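You operate a simulated robot arm through the tools that you are given. There is no shell and no other tool. Be economical: measure what you need, move in short steps, check, and stop when the job is done.

Carry out the task below with a simulated robot arm. There is one attempt and no reset: what you move stays moved.

TASK
Turn the bath time dial to 10 s. Fetch the bottle from the bench in front of the bath and stand it on the mixing bench top. Shut the left sink cupboard door. Turn the speed dial to 80 rpm. Pull the right computer cupboard door open. The order is free. Set down upright: bottle.

Only the result counts: the job must be done as asked and must still hold three seconds after the hand-in. Knocking over, shifting, dropping, spilling or breaking anything else fails it.

THE ROBOT
A 7-joint arm with a two-finger parallel gripper on a trunk, on a base that drives. Base frame: it is fixed to the floor where the robot stands at the start and does not move with it; the origin is under the middle of the robot, x ahead of it, y to its left, z up. Readings come in m, degrees, newtons and seconds.
With the tool pointing down near the work surface it reaches from about 0.34 to 0.76 m from the robot's upright axis, wherever it stands. Its first joint turns from -115.0 to 115.0 degrees. Places, roughly: bath time dial [0.5, 0.2, 1]; bottle [0.75, 0, 1]; left sink cupboard door [0.9, -0.1, 0.4]; mixing bench top [-0.7, -1.1, 0.9]; right computer cupboard door [-0.3, -2.7, 0.4]; speed dial [0.7, -3.9, 1.1]. Payload 3.91 kg.
Tool frame: the origin (TCP) lies between the finger pads and is the grasp point; the fingertips stand 0.03 m ahead of it; z points along the fingers, y is the line along which they close. Largest opening 0.11 m; finger width 0.02, thickness 0.01; the body of the gripper, 0.048 by 0.112 m, starts 0.055 m behind the TCP.
Orientation is told as [roll, pitch, yaw] about the base's x, y, z axes, in that order, counted from this pose: with the fingers straight down and closing along the base's y, the tool's x points along the base's -x, its y along +y and its z along -z.

THE INTERFACE
- The arm moves only by the tool jog_arm. Its argument "rows" is a list of rows, each a list of 6 numbers: the shift along the tool's x, y, z in m, then the turn, a rotation vector about the tool's x, y, z in degrees. In form: [[x, y, z, wx, wy, wz], ...]. A call has 1 to 8 rows; each row shifts and turns the commanded pose from where the row before left it, along the tool's axes as they then stand. "grip" is the opening, from 0 (shut) to 1 (fully open), set as the call begins (left out, the last holds). Rows are played at 5 a second. More than 0.05 m and 8.6 degrees between two rows, or a gripper value outside its range, and nothing of the call is played. Where a pose cannot be reached the arm comes as near as it can. A force on the tool above 40 N (or 10 N above the force at the start of the call, whichever is more), or a blocked arm, ends the call early, and 0.2 s more pass. Each finger travels about 0.108 m/s and halts on what it meets, pressing with about 24 N; the grip force reading is that of the motor and also rises with nothing between the fingers. The clock runs only during rows and for 0.2 s after the last one: add rows that do not move to give the fingers time. The reply holds the time, the measured pose of the TCP, the force on the tool along the base axes, the opening and the grip force, in the units named above and with some noise, with the torque about the TCP (base axes, N m) and any sound that the robot's microphone picked up.
- Cameras (640 x 400 px; columns grow to the right, rows downward): "scene" is now at [-0.0164, 0.0883, 1.6835]; the picture's right is [-0.84, -0.55, 0.00], its down [-0.41, 0.63, -0.66] and it looks along [0.36, -0.56, -0.75] (base axes); focal length 271 px, centre (320, 200). "wrist" rides on the gripper at [0.072, 0.017, -0.103] in the tool frame; the picture's right is [-0.23, 0.97, 0.00], its down [-0.76, -0.18, -0.62] and it looks along [-0.61, -0.14, 0.78] (tool axes); focal length 222 px, centre (320, 200). There is no depth. A picture from a camera that has moved, and an enlarged one, comes with that camera's place and axes in the base frame and with its lens.
- get_image(camera): a new picture of that camera. The clock stands still meanwhile.
- slide_trunk(by): slides the trunk up (or, below 0, down) by that many m; the arm and the scene camera ride with it, the base frame stays. It gives what a move gives, with no picture.
- steer(legs): drives the robot by 1 to 6 legs, each [ahead, turn to the left] in m and degrees, along the robot's own axes; the way and the turn of a leg run together, so that a leg with both is an arc; at most 1.5 m and 180 degrees a leg. The arm and the cameras ride along, it lands a little off, and it stops where it bumps. It gives what a move gives.
- head_to(pan, tilt): turns the head with the scene camera to pan (to the left, within 155 degrees either way) and tilt (down, from -29 to 69), counted from straight ahead of the robot. It gives what a move gives.
- zoom(camera, box): a new picture of the part [left, top, right, bottom] of that camera's present view, enlarged. The clock stands still meanwhile.
- close_job(): hands the job in; it is judged then, once.

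Go step by step. Nothing tells you exact positions but the pictures and the camera data: compare them with the known pose of the tool, close in by small moves and look again before you grip or let go. The budget is 165 turns and 108 pictures, counting those below and the enlarged ones. Unless the task says otherwise, let go and move clear before handing in.

The tools are called after "Request:" as name(argument=value, ...) on one line, values as JSON. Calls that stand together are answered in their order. jog_arm: Moves the arm, as the interface text tells. Its arguments: {"type":"object","properties":{"rows":{"type":"array","items":{"type":"array","items":{"type":"number"}}},"grip":{"type":"number"}},"required":["rows"]} The other tools are called the same way: slide_trunk (by) slides the trunk up or down; steer (legs) drives the base; head_to (pan, tilt) turns the head that bears the scene camera; get_image (camera) takes a picture; zoom (camera, box) takes an enlarged picture of a part of a camera's view; close_job () hands the job in.

At the start:

```text
t: 0.0
eef_pos: [0.4749, -0.2629, 1.2156]
tool_rot: [0.0, 0.0, 0.1]
force: [-0.1, 0.3, 0.1]
torque: [0.03, -0.03, -0.03]
finger_gap: 0.1101
grasp_force: 0.1
trunk travel left (down, up): [-0.8, 0.19]
robot x, y, heading: [-0.0031, -0.0018, -0.2]
head pan, tilt: [-56.8, 48.4]
```

scene: 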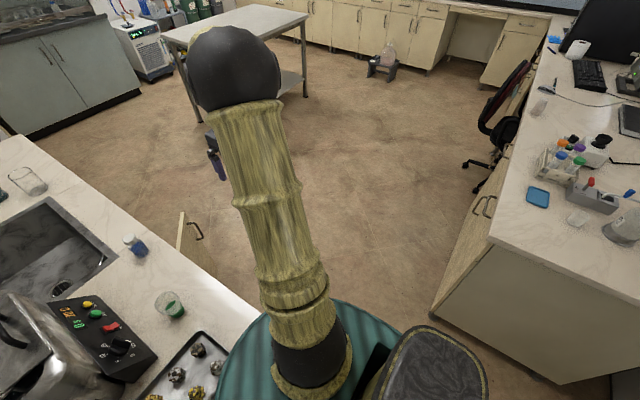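
wrist: 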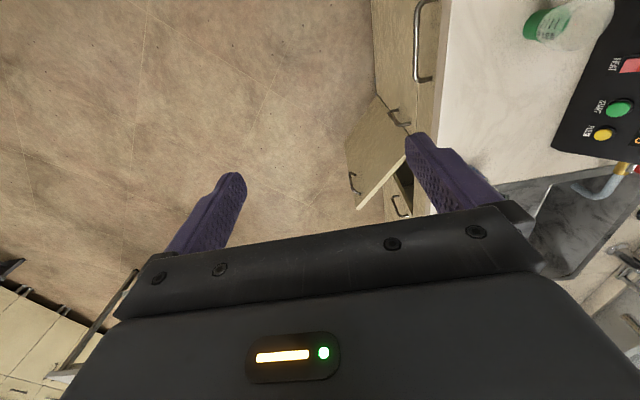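

The scene shows the bench ahead-left with a bath control panel, a small beaker and an open cupboard door. I'll look straight ahead and zoom in.

Request:
head_to(pan=0, tilt=45)

Request:
get_image(camera="scene")

```text
t: 1.3
eef_pos: [0.4762, -0.2634, 1.2163]
tool_rot: [0.0, 0.0, 0.0]
force: [0.2, 0.0, 0.3]
torque: [-0.02, 0.02, 0.02]
finger_gap: 0.11
grasp_force: 0.1
trunk travel left (down, up): [-0.8, 0.19]
robot x, y, heading: [0.0006, 0.0012, 0.1]
head pan, tilt: [0.0, 45.0]
```

```text
105 pictures are left
camera scene: at [0.022, 0.1539, 1.6883], right [0.0, -1.0, 0.0], down [-0.71, 0.0, -0.71], along [0.71, 0.0, -0.71], focal length 271 px, centre (320, 200)
```

scene: 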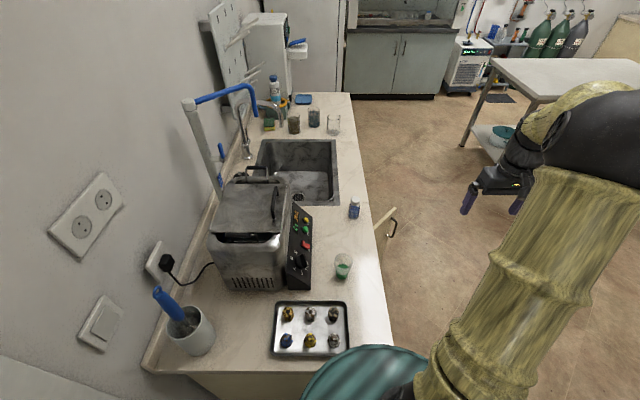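

The bench runs along x to my left-ahead; the blue bottle is near (0.72, 0.03), and the bath panel near (0.48, 0.2). Zooming in on both.

Request:
zoom(camera="scene", box=[270, 190, 370, 300])

Request:
zoom(camera="scene", box=[330, 180, 410, 250])

```text
3.64 times, centred on (320, 245) of scene
camera zoom: at [0.022, 0.1539, 1.6883], right [0.0, -1.0, 0.0], down [-0.71, 0.0, -0.71], along [0.71, 0.0, -0.71], focal length 986 px, centre (320, 36)
```

zoom: 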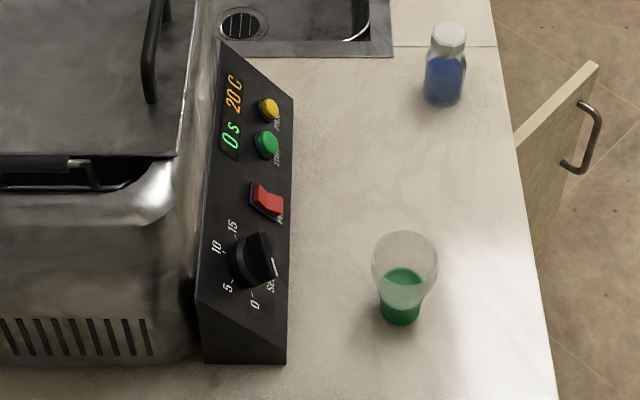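

```text
5.71 times, centred on (370, 215) of scene
camera zoom: at [0.022, 0.1539, 1.6883], right [0.0, -1.0, 0.0], down [-0.71, 0.0, -0.71], along [0.71, 0.0, -0.71], focal length 1549 px, centre (34, 114)
```

zoom: 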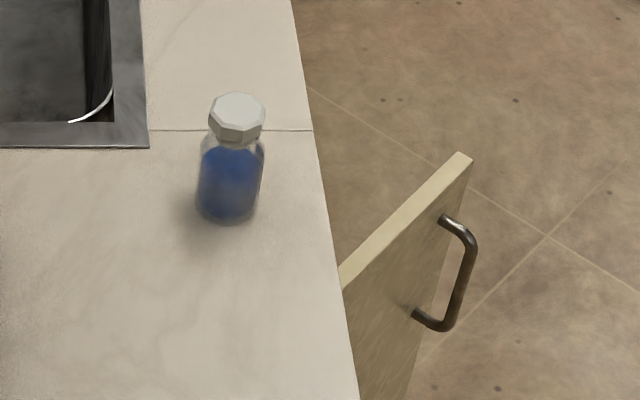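

The panel faces −y with a slope; the display currently reads "0 s". I'll yaw the tool +90° so the wrist camera faces the panel.

Request:
jog_arm(rows=[[0, 0, 0, 0, 0, -8.5], [0, 0, 0, 0, 0, -8.5], [0, 0, 0, 0, 0, -8.5], [0, 0, 0, 0, 0, -8.5], [0, 0, 0, 0, 0, -8.5], [0, 0, 0, 0, 0, -8.5], [0, 0, 0, 0, 0, -8.5], [0, 0, 0, 0, 0, -8.5]])

Request:
jog_arm(rows=[[0, 0, 0, 0, 0, -8.5], [0, 0, 0, 0, 0, -8.5], [0, 0, 0, 0, 0, -5], [0, 0, 0, 0, -8, 0], [0, 0, 0, 0, -8, 0], [0, 0, 0, 0, -8, 0], [0, 0, 0, 0, -8, 0], [0, 0, 0, 0, -8, 0]])

Request:
get_image(camera="wrist")

```text
t: 3.1
eef_pos: [0.4743, -0.2643, 1.2142]
tool_rot: [0.0, 0.0, 68.2]
force: [0.9, -0.1, 0.2]
torque: [0.0, 0.0, -0.02]
finger_gap: 0.1101
grasp_force: 0.0
trunk travel left (down, up): [-0.8, 0.19]
robot x, y, heading: [-0.0019, -0.0036, -0.2]
head pan, tilt: [0.0, 45.0]
```

```text
t: 4.9
eef_pos: [0.4757, -0.2646, 1.2152]
tool_rot: [0.0, -40.2, 90.0]
force: [0.5, 0.4, 0.2]
torque: [0.0, 0.0, 0.05]
finger_gap: 0.1101
grasp_force: 0.0
trunk travel left (down, up): [-0.8, 0.19]
robot x, y, heading: [-0.0002, -0.002, -0.1]
head pan, tilt: [0.0, 45.0]
```

```text
102 pictures are left
camera wrist: at [0.4594, -0.3849, 1.2469], right [-0.97, 0.17, 0.15], down [0.18, 0.18, 0.97], along [0.14, 0.97, -0.21], focal length 222 px, centre (320, 200)
```

wrist: 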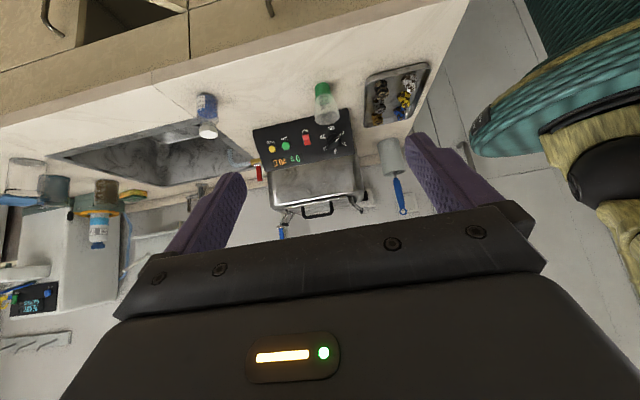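

The wrist image is upside down, but it shows the panel well. Zooming on it.

Request:
zoom(camera="wrist", box=[240, 75, 370, 185])

```text
3.64 times, centred on (305, 130) of wrist
camera zoom: at [0.4594, -0.3849, 1.2469], right [-0.97, 0.17, 0.15], down [0.18, 0.18, 0.97], along [0.14, 0.97, -0.21], focal length 808 px, centre (374, 454)
```

zoom: 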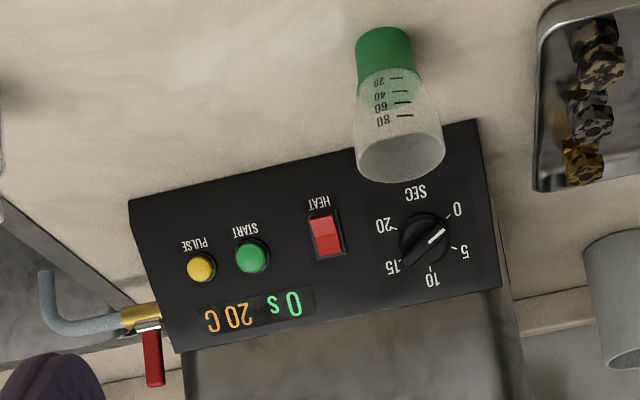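

Triangulating: dial centre ≈ (0.48, 0.21, 0.956), bench z ≈ 0.87, beaker at (0.478, 0.081) with rim ≈ 0.96; panel normal ≈ (0, −0.83, 0.56). The pointer is at 0 (8 o'clock), and 10 is at 12 o'clock, so a 120° clockwise turn. I move closer and roll so the fingers straddle the bar.

Request:
jog_arm(rows=[[-0.02, 0, 0.038, 0, 0, 0], [-0.02, 0, 0.038, 0, 0, 0], [-0.02, 0, 0.038, 0, 0, 0], [-0.02, 0, 0.038, 0, 0, 0], [0, 0, 0, 0, 0, 0]])

Request:
zoom(camera="wrist", box=[240, 20, 420, 190])

```text
t: 6.1
eef_pos: [0.4763, -0.1069, 1.1501]
tool_rot: [-0.1, -40.0, 90.1]
force: [-0.2, 0.7, 0.4]
torque: [0.01, -0.04, 0.0]
finger_gap: 0.1098
grasp_force: 0.0
trunk travel left (down, up): [-0.8, 0.19]
robot x, y, heading: [0.0016, -0.0015, 0.1]
head pan, tilt: [0.0, 45.0]
```

```text
2.35 times, centred on (330, 105) of wrist
camera zoom: at [0.4588, -0.227, 1.1818], right [-0.97, 0.17, 0.15], down [0.18, 0.18, 0.97], along [0.14, 0.97, -0.21], focal length 523 px, centre (296, 424)
```

zoom: 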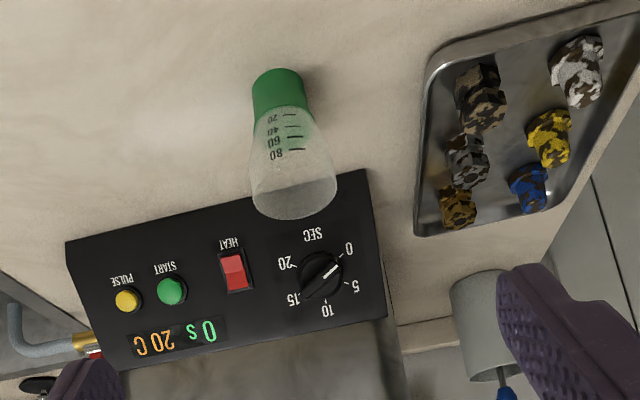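

Dial position confirmed. Rolling +60° so the fingers straddle the bar, half-closing, then moving to a pre-approach point.

Request:
jog_arm(rows=[[0, 0, 0, 0, 0, 8.571], [0, 0, 0, 0, 0, 8.571], [0, 0, 0, 0, 0, 8.571], [0, 0, 0, 0, 0, 8.571], [0, 0, 0, 0, 0, 8.571], [0, 0, 0, 0, 0, 8.571], [0, 0, 0, 0, 0, 8.571], [0, 0, 0, 0, 0, 0]], grip=0.5)

Request:
jog_arm(rows=[[-0.01, 0.0161, 0.0396, 0, 0, 0], [-0.01, 0.0161, 0.0396, 0, 0, 0], [-0.01, 0.0161, 0.0396, 0, 0, 0], [-0.01, 0.0161, 0.0396, 0, 0, 0], [-0.01, 0.0161, 0.0396, 0, 0, 0], [-0.01, 0.0161, 0.0396, 0, 0, 0], [0, 0, 0, 0, 0, 0]])

Request:
get_image(camera="wrist")

Request:
zoom(camera="scene", box=[240, 190, 370, 300])

```text
t: 7.9
eef_pos: [0.4756, -0.1038, 1.1502]
tool_rot: [36.0, -18.6, 23.9]
force: [-0.4, 0.8, -0.4]
torque: [0.0, -0.01, 0.03]
finger_gap: 0.055
grasp_force: 0.0
trunk travel left (down, up): [-0.8, 0.19]
robot x, y, heading: [-0.0012, -0.0012, -0.0]
head pan, tilt: [0.0, 45.0]
```

```text
t: 9.5
eef_pos: [0.4802, 0.1354, 1.041]
tool_rot: [35.9, -18.8, 23.9]
force: [0.1, -0.2, 0.0]
torque: [0.0, 0.0, 0.01]
finger_gap: 0.0549
grasp_force: 0.1
trunk travel left (down, up): [-0.8, 0.19]
robot x, y, heading: [-0.0029, 0.0032, -0.0]
head pan, tilt: [0.0, 45.0]
```

```text
99 pictures are left
camera wrist: at [0.4103, 0.0532, 1.1061], right [-0.29, 0.73, 0.62], down [0.75, -0.23, 0.62], along [0.6, 0.64, -0.48], focal length 222 px, centre (320, 200)
```

wrist: 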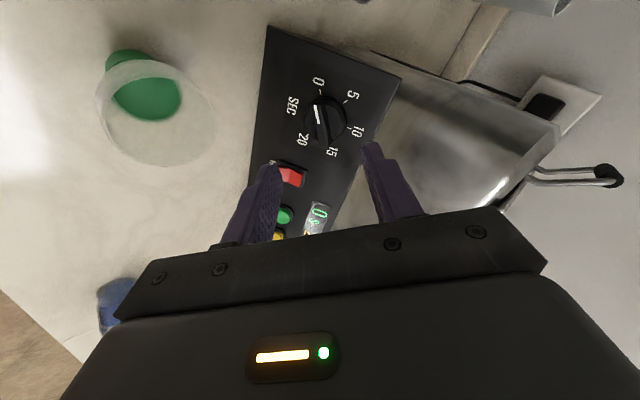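

```text
3.64 times, centred on (305, 245) of scene
camera zoom: at [0.0215, 0.1535, 1.6884], right [0.0, -1.0, 0.0], down [-0.71, 0.0, -0.71], along [0.71, 0.0, -0.71], focal length 986 px, centre (374, 36)
```

zoom: 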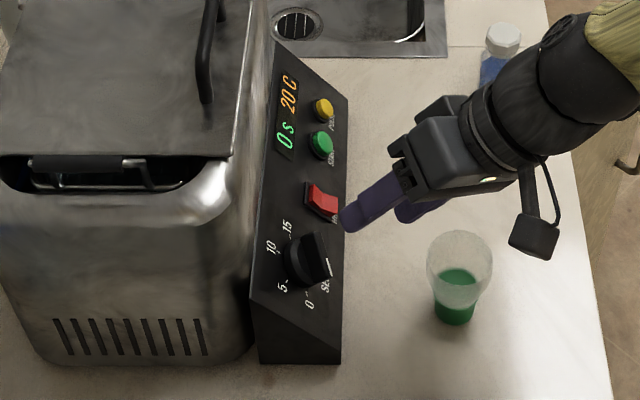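

The bar aligns well with the gap. I'll tilt slightly more toward the panel normal, narrow the opening, and advance.

Request:
jog_arm(rows=[[0, 0, 0, -4.33, -2.5, 0], [0.0039, -0.0067, -0.0078, 0, 0, 0], [0, 0, 0.025, 0, 0, 0], [0, 0, 0.025, 0, 0, 0], [0, 0, 0.02, 0, 0, 0], [0, 0, 0.01, 0, 0, 0], [0, 0, 0, 0, 0, 0]], grip=0.37)

Request:
get_image(camera="wrist")

Request:
zoom(camera="scene", box=[260, 210, 370, 300])

```text
t: 11.1
eef_pos: [0.4778, 0.1811, 0.9867]
tool_rot: [40.9, -20.8, 22.3]
force: [0.7, -0.4, -0.2]
torque: [0.01, 0.0, -0.01]
finger_gap: 0.0407
grasp_force: 0.1
trunk travel left (down, up): [-0.8, 0.19]
robot x, y, heading: [-0.002, 0.001, -0.2]
head pan, tilt: [0.0, 45.0]
```

```text
97 pictures are left
camera wrist: at [0.408, 0.0942, 1.0435], right [-0.29, 0.68, 0.68], down [0.75, -0.28, 0.6], along [0.6, 0.68, -0.42], focal length 222 px, centre (320, 200)
```

wrist: 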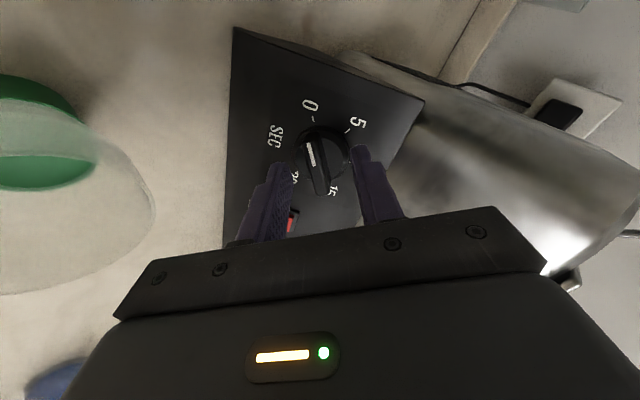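

```text
4.44 times, centred on (315, 255) of scene
camera zoom: at [0.022, 0.154, 1.6883], right [0.0, -1.0, 0.0], down [-0.71, 0.0, -0.71], along [0.71, 0.0, -0.71], focal length 1205 px, centre (342, -44)
```

zoom: 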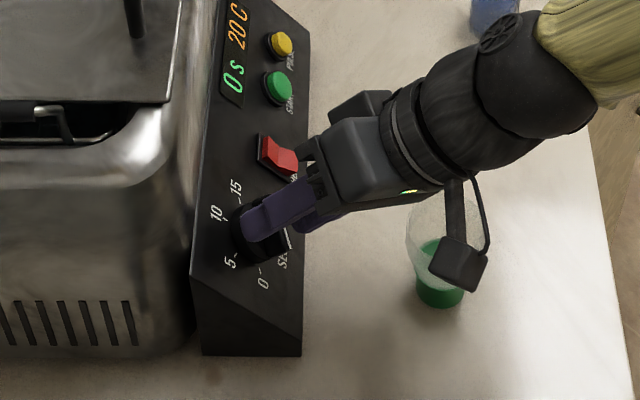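

Fingers straddle the bar. Advancing the last ~18 mm and closing.

Request:
jog_arm(rows=[[0, 0, 0.01, 0, 0, 0], [0, 0, 0.009, 0, 0, 0], [0, 0, 0, 0, 0, 0]])

Request:
get_image(camera="wrist")

```text
t: 11.9
eef_pos: [0.4781, 0.1943, 0.9728]
tool_rot: [40.9, -20.8, 22.2]
force: [-2.0, -6.4, 6.8]
torque: [0.33, -0.04, -0.01]
finger_gap: 0.0422
grasp_force: 32.4
trunk travel left (down, up): [-0.8, 0.19]
robot x, y, heading: [-0.0002, 0.0002, -0.1]
head pan, tilt: [0.0, 45.0]
```

```text
95 pictures are left
camera wrist: at [0.4072, 0.1063, 1.0303], right [-0.29, 0.68, 0.68], down [0.75, -0.28, 0.6], along [0.6, 0.68, -0.42], focal length 222 px, centre (320, 200)
```

wrist: 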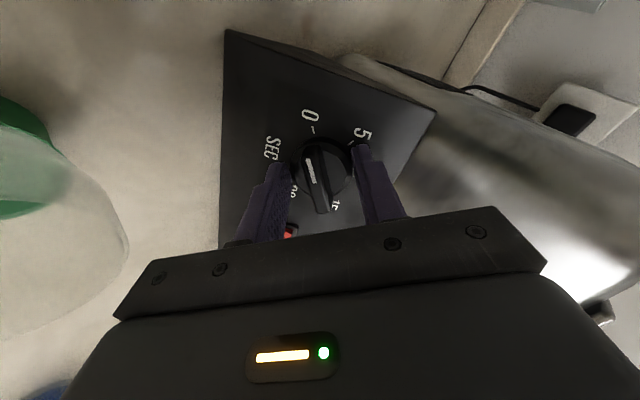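

Light contact. Closing on the bar now.

Request:
jog_arm(rows=[[0, 0, -0.003, 0, 0, 0], [0, 0, 0, 0, 0, 0], [0, 0, 0, 0, 0, 0]], grip=0)

Request:
get_image(camera="wrist")

```text
t: 12.7
eef_pos: [0.4777, 0.192, 0.9726]
tool_rot: [40.9, -20.4, 22.2]
force: [-5.8, 7.6, -17.8]
torque: [0.55, -0.17, -0.34]
finger_gap: 0.0421
grasp_force: 45.1
trunk travel left (down, up): [-0.8, 0.19]
robot x, y, heading: [-0.0016, 0.0011, -0.1]
head pan, tilt: [0.0, 45.0]
```

```text
94 pictures are left
camera wrist: at [0.4077, 0.1062, 1.0308], right [-0.29, 0.68, 0.68], down [0.75, -0.28, 0.6], along [0.59, 0.68, -0.43], focal length 222 px, centre (320, 200)
```

wrist: 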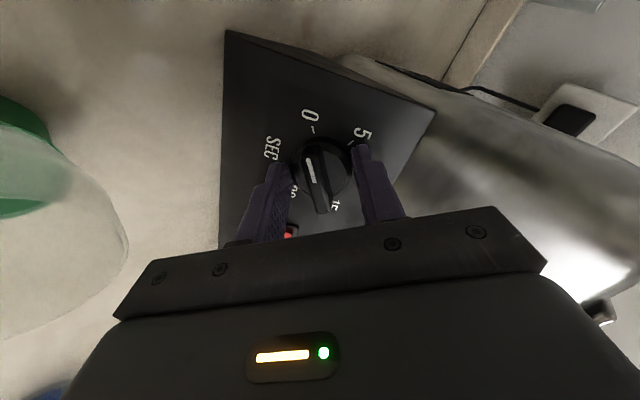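

The fingers grip the 42 mm knob disc. I rotate about the knob's axis (32° first) and check the display.

Request:
jog_arm(rows=[[-0.0006, -0.0003, 0, -0.76, 1.32, 7.86], [-0.0006, -0.0003, 0, -0.76, 1.32, 7.86], [-0.0006, -0.0003, 0, -0.76, 1.32, 7.86], [-0.0006, -0.0003, 0, -0.76, 1.32, 7.86]])

Request:
get_image(camera="wrist")

Request:
zoom(camera="scene", box=[260, 210, 370, 300])

```text
t: 13.7
eef_pos: [0.4803, 0.1926, 0.974]
tool_rot: [46.7, 5.2, 3.2]
force: [-9.7, 3.6, -5.3]
torque: [0.1, -0.3, -0.42]
finger_gap: 0.0416
grasp_force: 45.3
trunk travel left (down, up): [-0.8, 0.19]
robot x, y, heading: [-0.0002, 0.004, -0.1]
head pan, tilt: [0.0, 45.0]
```

```text
93 pictures are left
camera wrist: at [0.4203, 0.1276, 1.0632], right [0.25, 0.68, 0.69], down [0.82, -0.53, 0.23], along [0.52, 0.5, -0.69], focal length 222 px, centre (320, 200)
```

wrist: 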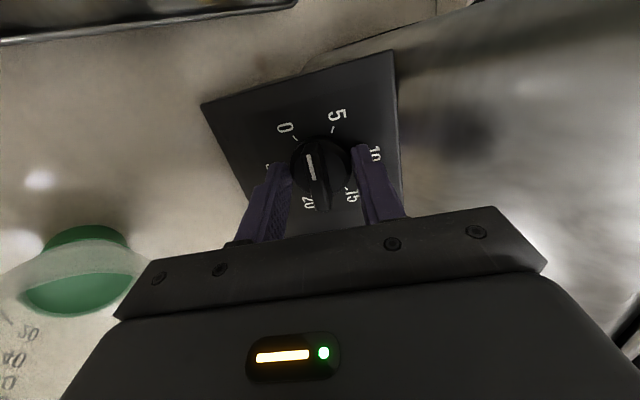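

```text
4.44 times, centred on (315, 255) of scene
camera zoom: at [0.0208, 0.1549, 1.6883], right [0.0, -1.0, 0.0], down [-0.71, 0.0, -0.71], along [0.71, 0.0, -0.71], focal length 1205 px, centre (342, -44)
```

zoom: 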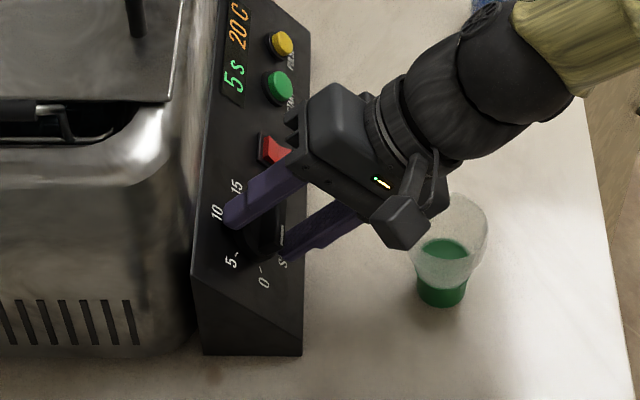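

It turns: the display reads 5 s. I continue toward 120° total.

Request:
jog_arm(rows=[[-0.0006, -0.0003, 0, -0.76, 1.32, 7.86], [-0.0006, -0.0003, 0, -0.76, 1.32, 7.86], [-0.0006, -0.0003, 0, -0.76, 1.32, 7.86], [-0.0006, -0.0003, 0, -0.76, 1.32, 7.86], [-0.0006, -0.0003, 0, -0.76, 1.32, 7.86], [-0.0006, -0.0003, 0, -0.76, 1.32, 7.86], [-0.0006, -0.0003, 0, -0.76, 1.32, 7.86]])

Request:
get_image(camera="wrist")

Request:
zoom(camera="scene", box=[260, 210, 370, 300])

```text
t: 15.3
eef_pos: [0.4845, 0.1907, 0.9713]
tool_rot: [32.0, 49.1, -37.4]
force: [8.4, 7.2, 19.7]
torque: [-0.07, -0.68, -0.93]
finger_gap: 0.042
grasp_force: 45.4
trunk travel left (down, up): [-0.8, 0.19]
robot x, y, heading: [0.0002, 0.0003, -0.1]
head pan, tilt: [0.0, 45.0]
```

```text
91 pictures are left
camera wrist: at [0.4815, 0.1448, 1.09], right [0.93, 0.33, 0.17], down [0.36, -0.88, -0.29], along [0.05, 0.33, -0.94], focal length 222 px, centre (320, 200)
```

wrist: 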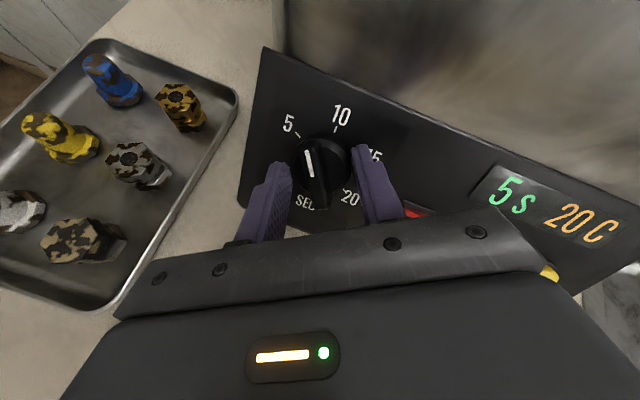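

```text
4.44 times, centred on (315, 255) of scene
camera zoom: at [0.0215, 0.1545, 1.6885], right [0.0, -1.0, 0.0], down [-0.71, 0.0, -0.71], along [0.71, 0.0, -0.71], focal length 1205 px, centre (342, -44)
```

zoom: 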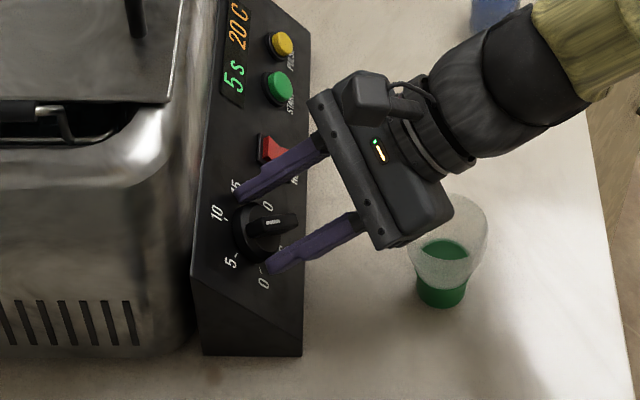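

Display still 5 s with the pointer between 5 and 10. Continuing with the last 32°.

Request:
jog_arm(rows=[[-0.0006, -0.0003, 0, -0.76, 1.32, 7.86], [-0.0006, -0.0003, 0, -0.76, 1.32, 7.86], [-0.0006, -0.0003, 0, -0.76, 1.32, 7.86], [-0.0006, -0.0003, 0, -0.76, 1.32, 7.86], [0, 0, 0, 0, 0, 0]])

Request:
get_image(camera="wrist")

```text
t: 16.1
eef_pos: [0.4855, 0.1896, 0.973]
tool_rot: [6.5, 60.4, -71.0]
force: [-0.7, -5.1, 7.8]
torque: [-0.17, 0.01, 0.01]
finger_gap: 0.042
grasp_force: 44.6
trunk travel left (down, up): [-0.8, 0.19]
robot x, y, heading: [0.0014, -0.0039, -0.1]
head pan, tilt: [0.0, 45.0]
stopped in row 4: the force on the tool passed its limit (the readings are from after the stop); the commanded pose is now the measured one
```

```text
89 pictures are left
camera wrist: at [0.5089, 0.1406, 1.0859], right [0.98, 0.12, -0.14], down [0.06, -0.93, -0.37], along [-0.18, 0.35, -0.92], focal length 222 px, centre (320, 200)
```

wrist: 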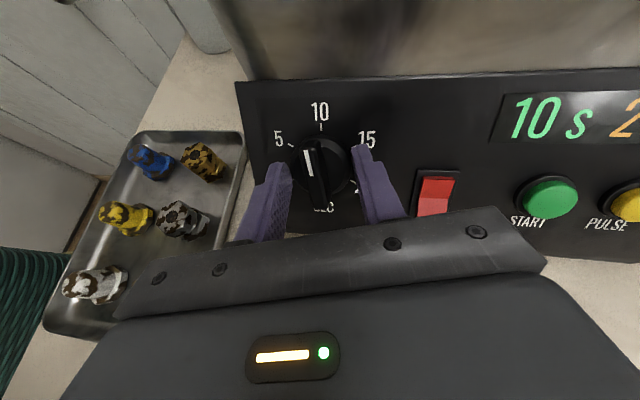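

Display reads 10 s; the pointer still looks ~8–10° short of the 10 mark. One more small turn.

Request:
jog_arm(rows=[[0, 0, 0, -0.4, 0.7, 4.2], [0, 0, 0, -0.4, 0.7, 4.2], [0, 0, 0, 0, 0, 0]])

Request:
zoom(camera="wrist", box=[240, 80, 400, 240])

```text
t: 16.9
eef_pos: [0.4854, 0.1893, 0.9728]
tool_rot: [-8.3, 61.6, -88.8]
force: [0.5, -6.5, 7.0]
torque: [-0.43, -0.27, -0.46]
finger_gap: 0.0419
grasp_force: 45.1
trunk travel left (down, up): [-0.8, 0.19]
robot x, y, heading: [0.0008, -0.0007, -0.3]
head pan, tilt: [0.0, 45.0]
```

```text
2.50 times, centred on (320, 160) of wrist
camera zoom: at [0.519, 0.1379, 1.0821], right [0.96, 0.04, -0.27], down [-0.07, -0.93, -0.36], along [-0.26, 0.37, -0.89], focal length 555 px, centre (320, 300)
```

zoom: 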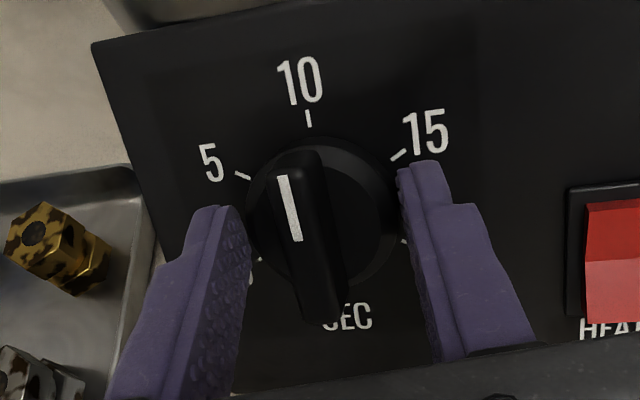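

The pointer now parallels the 10–SEC axis within ~2° — done. Opening and backing away along the tool axis.

Request:
jog_arm(rows=[[0, 0, 0, 0, 0, 0], [0, 0, 0, 0, 0, 0], [0, 0, -0.02, 0, 0, 0], [0, 0, -0.04, 0, 0, 0], [0, 0, -0.045, 0, 0, 0], [0, 0, -0.045, 0, 0, 0]], grip=0.55)

Request:
get_image(camera="wrist")

Request:
get_image(camera="scene")

```text
t: 18.3
eef_pos: [0.5082, 0.0596, 1.043]
tool_rot: [-8.3, 61.5, -88.8]
force: [0.1, -1.1, 0.4]
torque: [0.03, 0.0, -0.03]
finger_gap: 0.0602
grasp_force: 0.2
trunk travel left (down, up): [-0.8, 0.19]
robot x, y, heading: [0.0, 0.0007, -0.1]
head pan, tilt: [0.0, 45.0]
```

```text
87 pictures are left
camera wrist: at [0.5423, 0.0094, 1.1534], right [0.96, 0.04, -0.27], down [-0.06, -0.93, -0.37], along [-0.26, 0.37, -0.89], focal length 222 px, centre (320, 200)
```

wrist: 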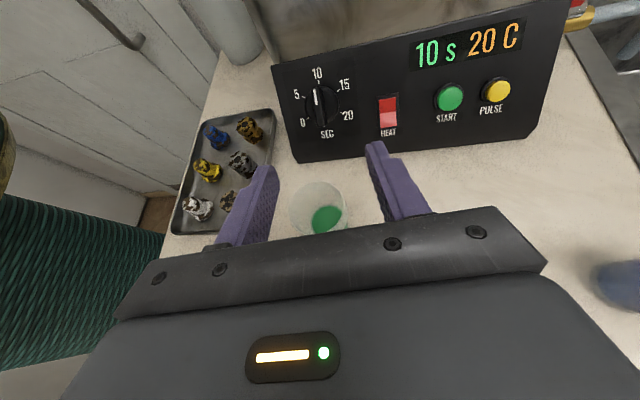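

```text
86 pictures are left
camera scene: at [0.0218, 0.1535, 1.6883], right [0.0, -1.0, 0.0], down [-0.71, 0.0, -0.71], along [0.71, 0.0, -0.71], focal length 271 px, centre (320, 200)
```

scene: 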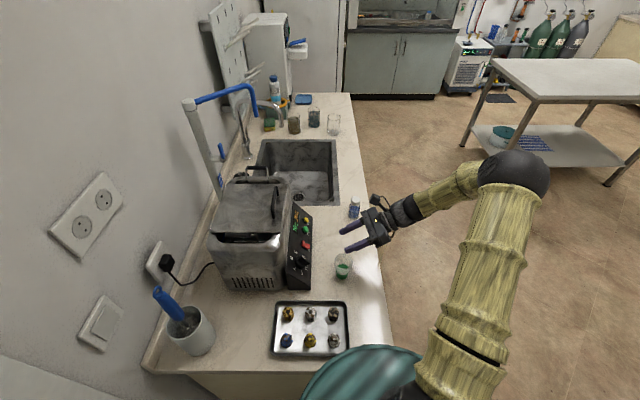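

The dial is set with the panel showing 10 s. Now I retract the arm up and away from the bench and level the tool.

Request:
jog_arm(rows=[[0.0085, -0.0075, -0.0444, 0, 0, 0], [0.0085, -0.0075, -0.0444, 0, 0, 0], [0.0085, -0.0075, -0.0444, 0, 0, 0], [0.0085, -0.0075, -0.0444, 0, 0, 0], [0.0085, -0.0075, -0.0444, 0, 0, 0], [0.0085, -0.0075, -0.0444, 0, 0, 0], [0.0085, -0.0075, -0.0444, 0, 0, 0]], grip=0.8)

Request:
jog_arm(rows=[[0, 0, 0, 0, -8.3, 0], [0, 0, 0, 0, -8.3, 0], [0, 0, 0, 0, -8.3, 0], [0, 0, 0, 0, -8.3, 0], [0, 0, 0, 0, -8.3, 0], [0, 0, 0, 0, -8.3, 0], [0, 0, 0, 0, -8.3, 0], [0, 0, 0, 0, -3.9, 0]])

Request:
head_to(pan=-40, tilt=40)

Request:
get_image(camera="scene")

```text
t: 19.9
eef_pos: [0.5088, -0.1907, 1.2429]
tool_rot: [-8.2, 61.8, -88.7]
force: [-0.2, -0.5, -1.0]
torque: [-0.03, 0.0, 0.01]
finger_gap: 0.0877
grasp_force: 0.1
trunk travel left (down, up): [-0.8, 0.19]
robot x, y, heading: [-0.0005, -0.0004, 0.1]
head pan, tilt: [0.0, 45.0]
```

```text
t: 21.7
eef_pos: [0.5083, -0.1899, 1.2443]
tool_rot: [-3.8, -0.2, -81.4]
force: [0.9, 0.4, 0.2]
torque: [-0.01, -0.02, -0.05]
finger_gap: 0.0877
grasp_force: 0.1
trunk travel left (down, up): [-0.8, 0.19]
robot x, y, heading: [-0.0033, -0.0018, -0.0]
head pan, tilt: [0.0, 45.0]
```

```text
t: 22.7
eef_pos: [0.5084, -0.1891, 1.243]
tool_rot: [-3.9, -0.1, -81.5]
force: [-0.3, 0.0, 0.6]
torque: [-0.02, -0.01, -0.01]
finger_gap: 0.0882
grasp_force: 0.0
trunk travel left (down, up): [-0.8, 0.19]
robot x, y, heading: [-0.0026, 0.0002, -0.1]
head pan, tilt: [-40.0, 40.0]
```

```text
85 pictures are left
camera scene: at [0.006, 0.0995, 1.6955], right [-0.64, -0.77, 0.0], down [-0.49, 0.41, -0.77], along [0.59, -0.49, -0.64], focal length 271 px, centre (320, 200)
```

scene: 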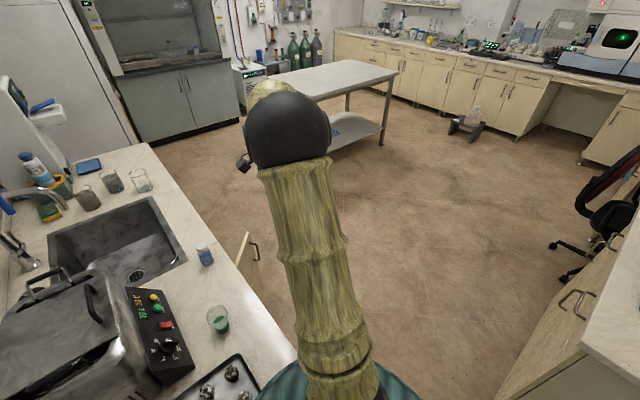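

The aisle ahead-right is clear. I'll drive to about (0.6, −0.65) and turn to face the bench (+y).

Request:
steer(legs=[[0, -47.3], [0.885, 0], [0, 137.3]])

Request:
head_to(pan=-15, tilt=50)

Request:
get_image(camera="scene")

Request:
get_image(camera="wrist")

```text
t: 24.6
eef_pos: [0.3635, -0.3996, 1.2449]
tool_rot: [-3.8, -0.3, -108.6]
force: [0.9, 1.0, 0.5]
torque: [-0.01, -0.03, -0.01]
finger_gap: 0.0879
grasp_force: 0.1
trunk travel left (down, up): [-0.8, 0.19]
robot x, y, heading: [-0.0038, 0.0003, -26.9]
head pan, tilt: [-40.0, 40.0]
stopped in leg 1: the robot was blocked; the commanded pose is now the measured one
```

```text
t: 25.4
eef_pos: [0.3642, -0.3998, 1.2439]
tool_rot: [-4.0, -0.2, -108.6]
force: [-0.3, -1.2, -0.1]
torque: [-0.02, 0.02, -0.02]
finger_gap: 0.088
grasp_force: 0.1
trunk travel left (down, up): [-0.8, 0.19]
robot x, y, heading: [-0.004, 0.0047, -27.0]
head pan, tilt: [-15.0, 50.0]
```

```text
84 pictures are left
camera scene: at [0.0722, 0.1143, 1.6814], right [-0.67, -0.74, 0.0], down [-0.57, 0.51, -0.64], along [0.48, -0.43, -0.77], focal length 271 px, centre (320, 200)
```

scene: 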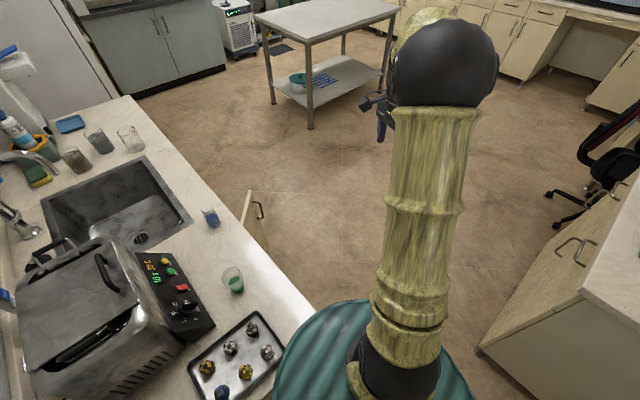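

```text
83 pictures are left
camera wrist: at [0.4106, -0.3362, 1.3449], right [0.85, -0.53, -0.07], down [-0.37, -0.68, 0.64], along [-0.38, -0.52, -0.77], focal length 222 px, centre (320, 200)
```

wrist: 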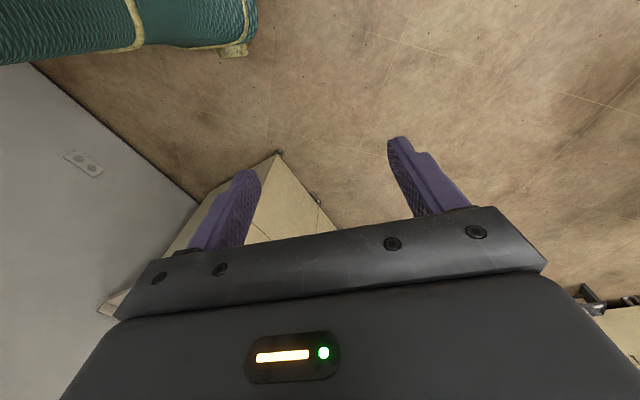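

The turn was blocked at −27°. Looking around the base to see what I'm touching.

Request:
head_to(pan=60, tilt=65)

Request:
get_image(camera="scene")

Request:
head_to(pan=150, tilt=55)

Request:
get_image(camera="scene")

Request:
head_to(pan=-120, tilt=60)

Request:
get_image(camera="scene")

```text
t: 26.9
eef_pos: [0.3639, -0.3987, 1.2442]
tool_rot: [-3.9, -0.1, -108.6]
force: [-0.3, 0.0, 0.0]
torque: [0.04, 0.01, -0.01]
finger_gap: 0.0881
grasp_force: 0.0
trunk travel left (down, up): [-0.8, 0.19]
robot x, y, heading: [-0.0038, -0.0006, -27.0]
head pan, tilt: [60.0, 65.0]
```

```text
82 pictures are left
camera scene: at [0.066, 0.1988, 1.6633], right [0.54, -0.84, 0.0], down [-0.76, -0.49, -0.42], along [0.35, 0.23, -0.91], focal length 271 px, centre (320, 200)
```

scene: 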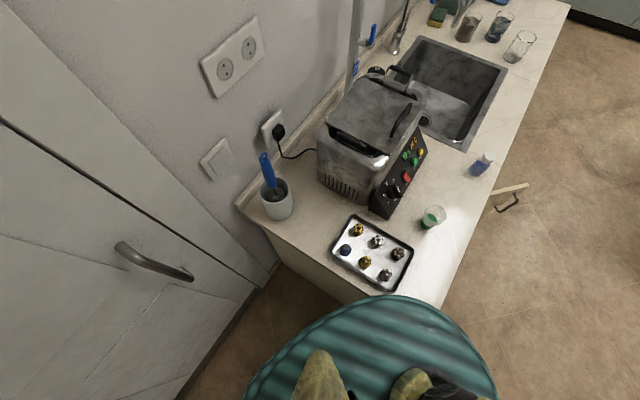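

```text
t: 28.6
eef_pos: [0.3641, -0.3983, 1.2433]
tool_rot: [-3.9, -0.2, -108.6]
force: [-0.6, 0.5, 0.5]
torque: [-0.01, 0.0, -0.01]
finger_gap: 0.088
grasp_force: 0.1
trunk travel left (down, up): [-0.8, 0.19]
robot x, y, heading: [-0.0059, -0.0017, -27.1]
head pan, tilt: [150.0, 55.0]
```

```text
81 pictures are left
camera scene: at [-0.0242, 0.2264, 1.6749], right [0.84, 0.54, 0.0], down [0.45, -0.69, -0.57], along [-0.31, 0.48, -0.82], focal length 271 px, centre (320, 200)
```

scene: 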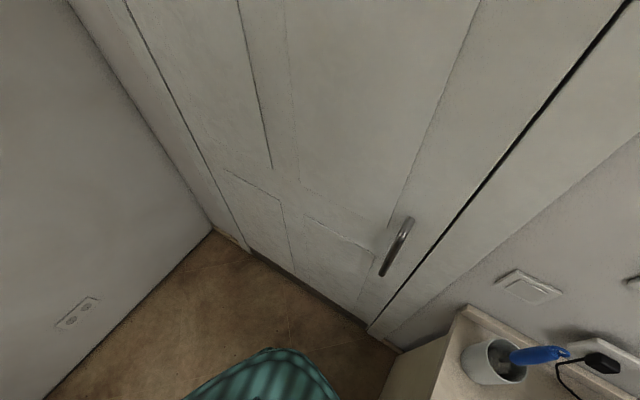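

```text
t: 32.3
eef_pos: [0.365, -0.3995, 1.2446]
tool_rot: [-3.8, -0.2, -108.6]
force: [0.0, 0.5, 0.1]
torque: [0.0, 0.0, -0.01]
finger_gap: 0.0879
grasp_force: 0.1
trunk travel left (down, up): [-0.8, 0.19]
robot x, y, heading: [-0.0022, 0.0007, -27.0]
head pan, tilt: [-120.0, 60.0]
```

```text
80 pictures are left
camera scene: at [-0.0409, 0.1295, 1.6688], right [-0.54, 0.84, 0.0], down [0.73, 0.47, -0.5], along [-0.42, -0.27, -0.87], focal length 271 px, centre (320, 200)
```

scene: 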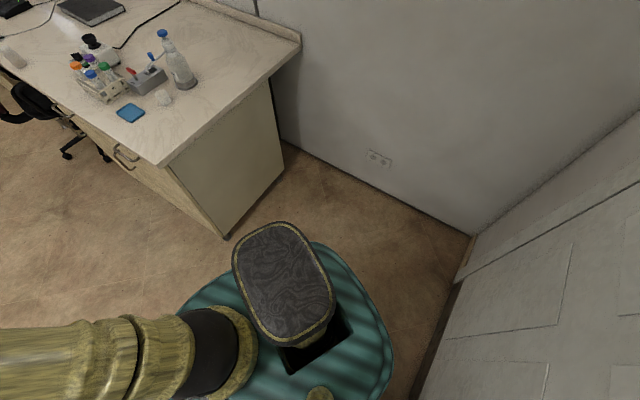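

My front-left corner touches the bench end. I'll back up, shift toward the middle of the gap, and then drive through diagonally.

Request:
steer(legs=[[-0.15, 0], [0, 57], [-0.2, 0], [0, -75.8], [0.42, 0]])

```text
t: 42.8
eef_pos: [0.2013, -0.8202, 1.2444]
tool_rot: [-4.0, -0.2, -127.1]
force: [0.2, -1.4, -0.2]
torque: [0.01, 0.01, 0.03]
finger_gap: 0.0878
grasp_force: 0.1
trunk travel left (down, up): [-0.8, 0.19]
robot x, y, heading: [-0.0177, -0.3241, -45.5]
head pan, tilt: [-120.0, 60.0]
```

Now in the gap's middle. Continuing into the aisle and turning to face the sink bench.

Request:
steer(legs=[[0.45, 0], [0, 45.5], [0.3, 0], [0, 90]])

Request:
head_to(pan=-15, tilt=50)

Request:
get_image(camera="scene")

Request:
get_image(camera="wrist")

```text
t: 53.0
eef_pos: [0.7994, -0.138, 1.2431]
tool_rot: [-4.0, -0.3, 7.6]
force: [-0.2, -0.2, 0.0]
torque: [0.01, 0.01, -0.01]
finger_gap: 0.088
grasp_force: 0.0
trunk travel left (down, up): [-0.8, 0.19]
robot x, y, heading: [0.6, -0.6433, 89.3]
head pan, tilt: [-120.0, 60.0]
```

```text
t: 54.8
eef_pos: [0.7986, -0.1385, 1.2434]
tool_rot: [-3.9, -0.2, 7.6]
force: [0.0, 0.3, -0.2]
torque: [-0.02, -0.03, 0.02]
finger_gap: 0.0879
grasp_force: 0.0
trunk travel left (down, up): [-0.8, 0.19]
robot x, y, heading: [0.6002, -0.6452, 89.2]
head pan, tilt: [-15.0, 50.0]
```

```text
79 pictures are left
camera scene: at [0.4682, -0.6273, 1.6814], right [0.96, -0.27, 0.0], down [-0.21, -0.74, -0.64], along [0.17, 0.62, -0.77], focal length 271 px, centre (320, 200)
```

scene: 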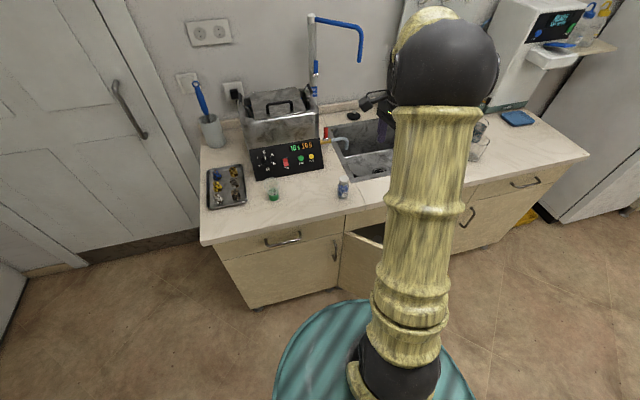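

```text
78 pictures are left
camera wrist: at [0.7241, -0.1238, 1.345], right [0.1, 0.99, -0.07], down [0.77, -0.03, 0.64], along [0.63, -0.11, -0.77], focal length 222 px, centre (320, 200)
```

wrist: 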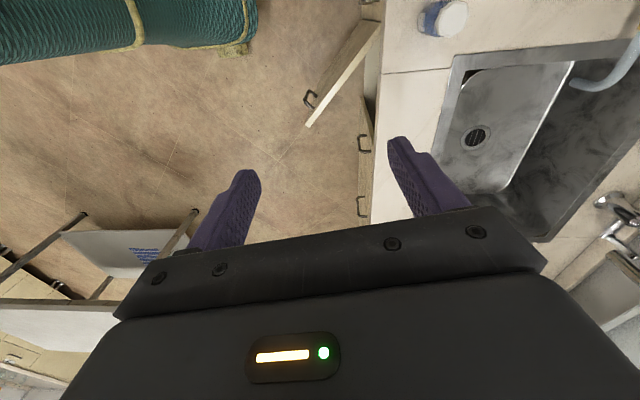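

The bottle triangulates to ≈ (0.741, 0.025). I level the tool and move above it.

Request:
jog_arm(rows=[[0, 0, 0, -3.9, 0, 0], [0.0072, 0.0338, 0.028, 0, 0, 0], [0.0072, 0.0338, 0.028, 0, 0, 0], [0.0072, 0.0338, 0.028, 0, 0, 0], [0.0072, 0.0338, 0.028, 0, 0, 0], [0.0072, 0.0338, 0.028, 0, 0, 0], [0, 0, 0, 0, 0, 0]])

Request:
get_image(camera="wrist")

Request:
get_image(camera="scene")

```text
t: 56.4
eef_pos: [0.7411, 0.0226, 1.1036]
tool_rot: [0.1, -0.2, 7.5]
force: [0.0, 0.0, 0.1]
torque: [-0.02, -0.01, -0.02]
finger_gap: 0.0879
grasp_force: 0.2
trunk travel left (down, up): [-0.8, 0.19]
robot x, y, heading: [0.6001, -0.6448, 89.5]
head pan, tilt: [-15.0, 50.0]
```

```text
77 pictures are left
camera wrist: at [0.6681, 0.0316, 1.2055], right [0.1, 1.0, 0.0], down [0.78, -0.08, 0.63], along [0.62, -0.06, -0.78], focal length 222 px, centre (320, 200)
```

wrist: 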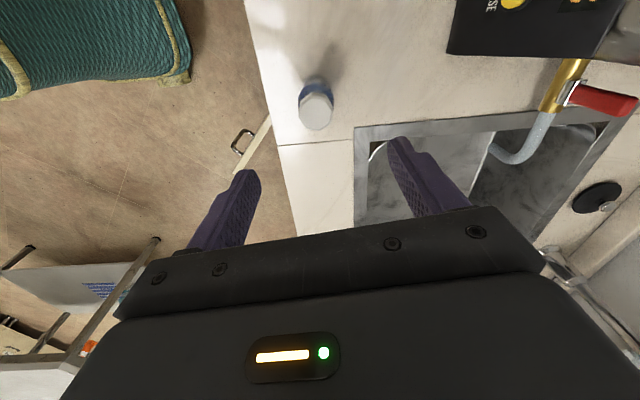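

```text
76 pictures are left
camera scene: at [0.4682, -0.6286, 1.6814], right [0.96, -0.27, 0.0], down [-0.21, -0.74, -0.64], along [0.17, 0.62, -0.77], focal length 271 px, centre (320, 200)
```

scene: 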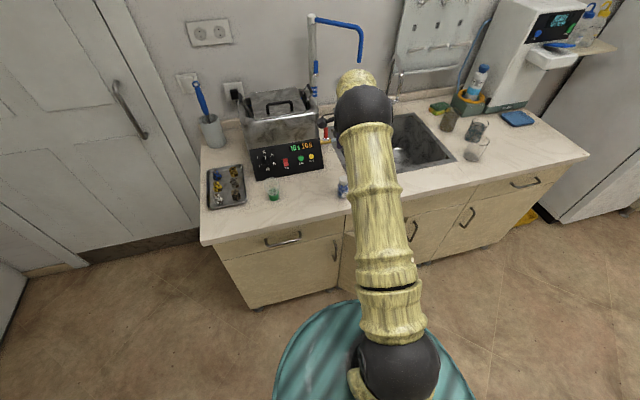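

TCP is directly over the cap (≈(0.742, 0.020)). Descending in steps.

Request:
jog_arm(rows=[[0, -0.002, 0.04, 0, 0, 0], [0, 0, 0.04, 0, 0, 0], [0, 0, 0.04, 0, 0, 0], [0, 0, 0.03, 0, 0, 0], [0, 0, 0.02, 0, 0, 0], [0, 0, 0, 0, 0, 0]])

Request:
get_image(camera="wrist")

Request:
zoom(camera="scene", box=[290, 130, 400, 220])

```text
t: 57.8
eef_pos: [0.7433, 0.0207, 0.9326]
tool_rot: [0.1, -0.3, 7.6]
force: [0.3, 0.1, 0.1]
torque: [-0.03, 0.0, -0.03]
finger_gap: 0.0879
grasp_force: 0.0
trunk travel left (down, up): [-0.8, 0.19]
robot x, y, heading: [0.6023, -0.6457, 89.2]
head pan, tilt: [-15.0, 50.0]
```

```text
75 pictures are left
camera wrist: at [0.6687, 0.0296, 1.0351], right [0.1, 1.0, 0.0], down [0.78, -0.08, 0.63], along [0.62, -0.06, -0.78], focal length 222 px, centre (320, 200)
```

wrist: 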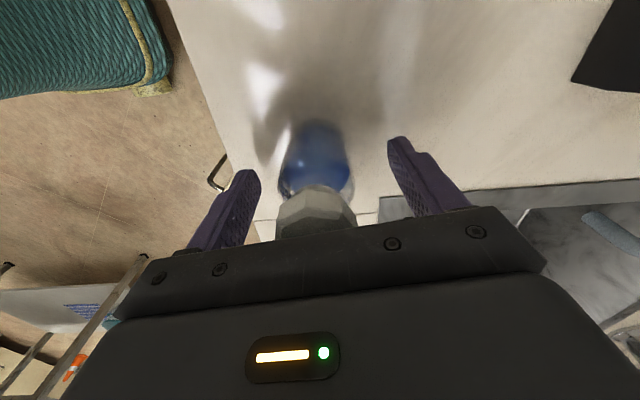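

```text
4.44 times, centred on (345, 175) of scene
camera zoom: at [0.4681, -0.6274, 1.6814], right [0.96, -0.27, 0.0], down [-0.21, -0.74, -0.64], along [0.17, 0.62, -0.77], focal length 1205 px, centre (209, 311)
```

zoom: 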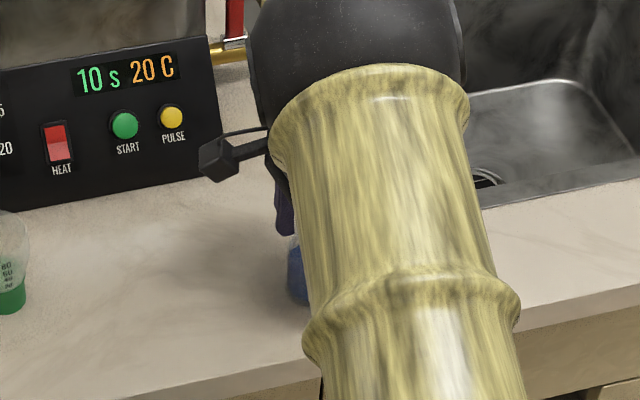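

The bottle is centred between the fingers. Down another 18 mm and close.

Request:
jog_arm(rows=[[0, 0, 0.018, 0, 0, 0], [0, 0, 0, 0, 0, 0]])

Request:
jog_arm(rows=[[0, 0, 0, 0, 0, 0], [0, 0, 0, 0, 0, 0], [0, 0, 0, 0, 0, 0]], grip=0)

Request:
get_image(camera="wrist")

```text
t: 58.4
eef_pos: [0.7448, 0.0209, 0.917]
tool_rot: [0.2, -0.3, 7.7]
force: [-0.6, 0.0, 12.0]
torque: [-0.07, -0.03, 0.0]
finger_gap: 0.088
grasp_force: 0.0
trunk travel left (down, up): [-0.8, 0.19]
robot x, y, heading: [0.5999, -0.6411, 89.3]
head pan, tilt: [-15.0, 50.0]
```

```text
t: 59.2
eef_pos: [0.7425, 0.0208, 0.9164]
tool_rot: [0.0, -0.3, 7.6]
force: [-0.2, -3.9, 15.9]
torque: [-0.13, 0.03, 0.01]
finger_gap: 0.0428
grasp_force: 24.1
trunk travel left (down, up): [-0.8, 0.19]
robot x, y, heading: [0.6003, -0.6425, 89.3]
head pan, tilt: [-15.0, 50.0]
```

```text
73 pictures are left
camera wrist: at [0.6691, 0.0283, 1.0186], right [0.1, 1.0, 0.0], down [0.78, -0.08, 0.63], along [0.62, -0.06, -0.78], focal length 222 px, centre (320, 200)
```

wrist: 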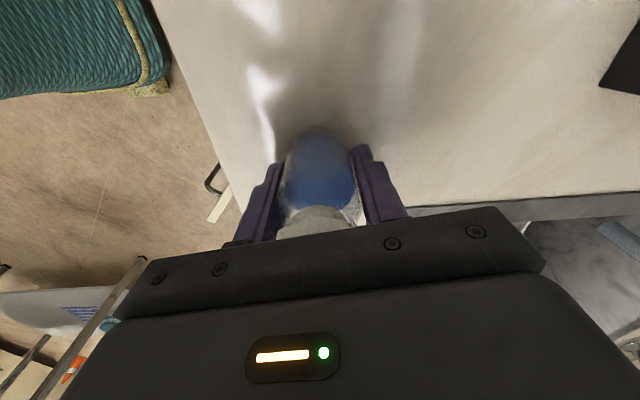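

Gripped at 43 mm. Lifting straight up.

Request:
jog_arm(rows=[[0, 0, -0.02, 0, 0, 0], [0, 0, -0.045, 0, 0, 0], [0, 0, -0.045, 0, 0, 0], [0, 0, -0.045, 0, 0, 0], [0, 0, -0.045, 0, 0, 0], [0, -0.045, -0.01, 0, 0, 0], [0, -0.045, -0.01, 0, 0, 0]])

Request:
get_image(camera="wrist")

Request:
head_to(pan=100, tilt=35)

Request:
get_image(camera="scene")

```text
t: 60.8
eef_pos: [0.7527, -0.0697, 1.1371]
tool_rot: [0.1, -0.2, 7.8]
force: [1.0, -0.8, 0.1]
torque: [0.0, 0.02, -0.01]
finger_gap: 0.043
grasp_force: 24.3
trunk travel left (down, up): [-0.8, 0.19]
robot x, y, heading: [0.6033, -0.6459, 89.4]
head pan, tilt: [-15.0, 50.0]
```

```text
72 pictures are left
camera wrist: at [0.6782, -0.0611, 1.2398], right [0.1, 1.0, 0.0], down [0.78, -0.08, 0.63], along [0.62, -0.06, -0.78], focal length 222 px, centre (320, 200)
```

wrist: 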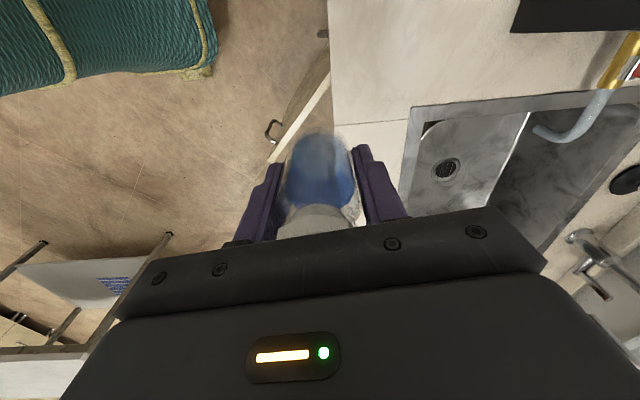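

```text
t: 62.8
eef_pos: [0.7519, -0.0686, 1.1367]
tool_rot: [0.0, -0.3, 7.7]
force: [0.9, 0.1, -1.3]
torque: [0.0, -0.06, 0.01]
finger_gap: 0.0429
grasp_force: 24.2
trunk travel left (down, up): [-0.8, 0.19]
robot x, y, heading: [0.5992, -0.6445, 89.4]
head pan, tilt: [100.0, 35.0]
```

```text
71 pictures are left
camera scene: at [0.3605, -0.7156, 1.7031], right [-0.16, 0.99, 0.0], down [0.57, 0.09, -0.82], along [-0.81, -0.13, -0.57], focal length 271 px, centre (320, 200)
```

scene: 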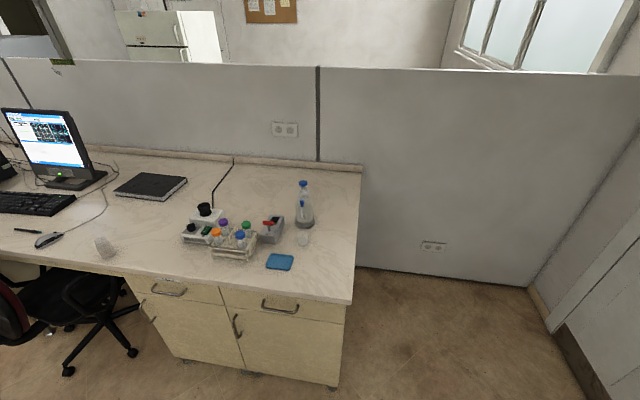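

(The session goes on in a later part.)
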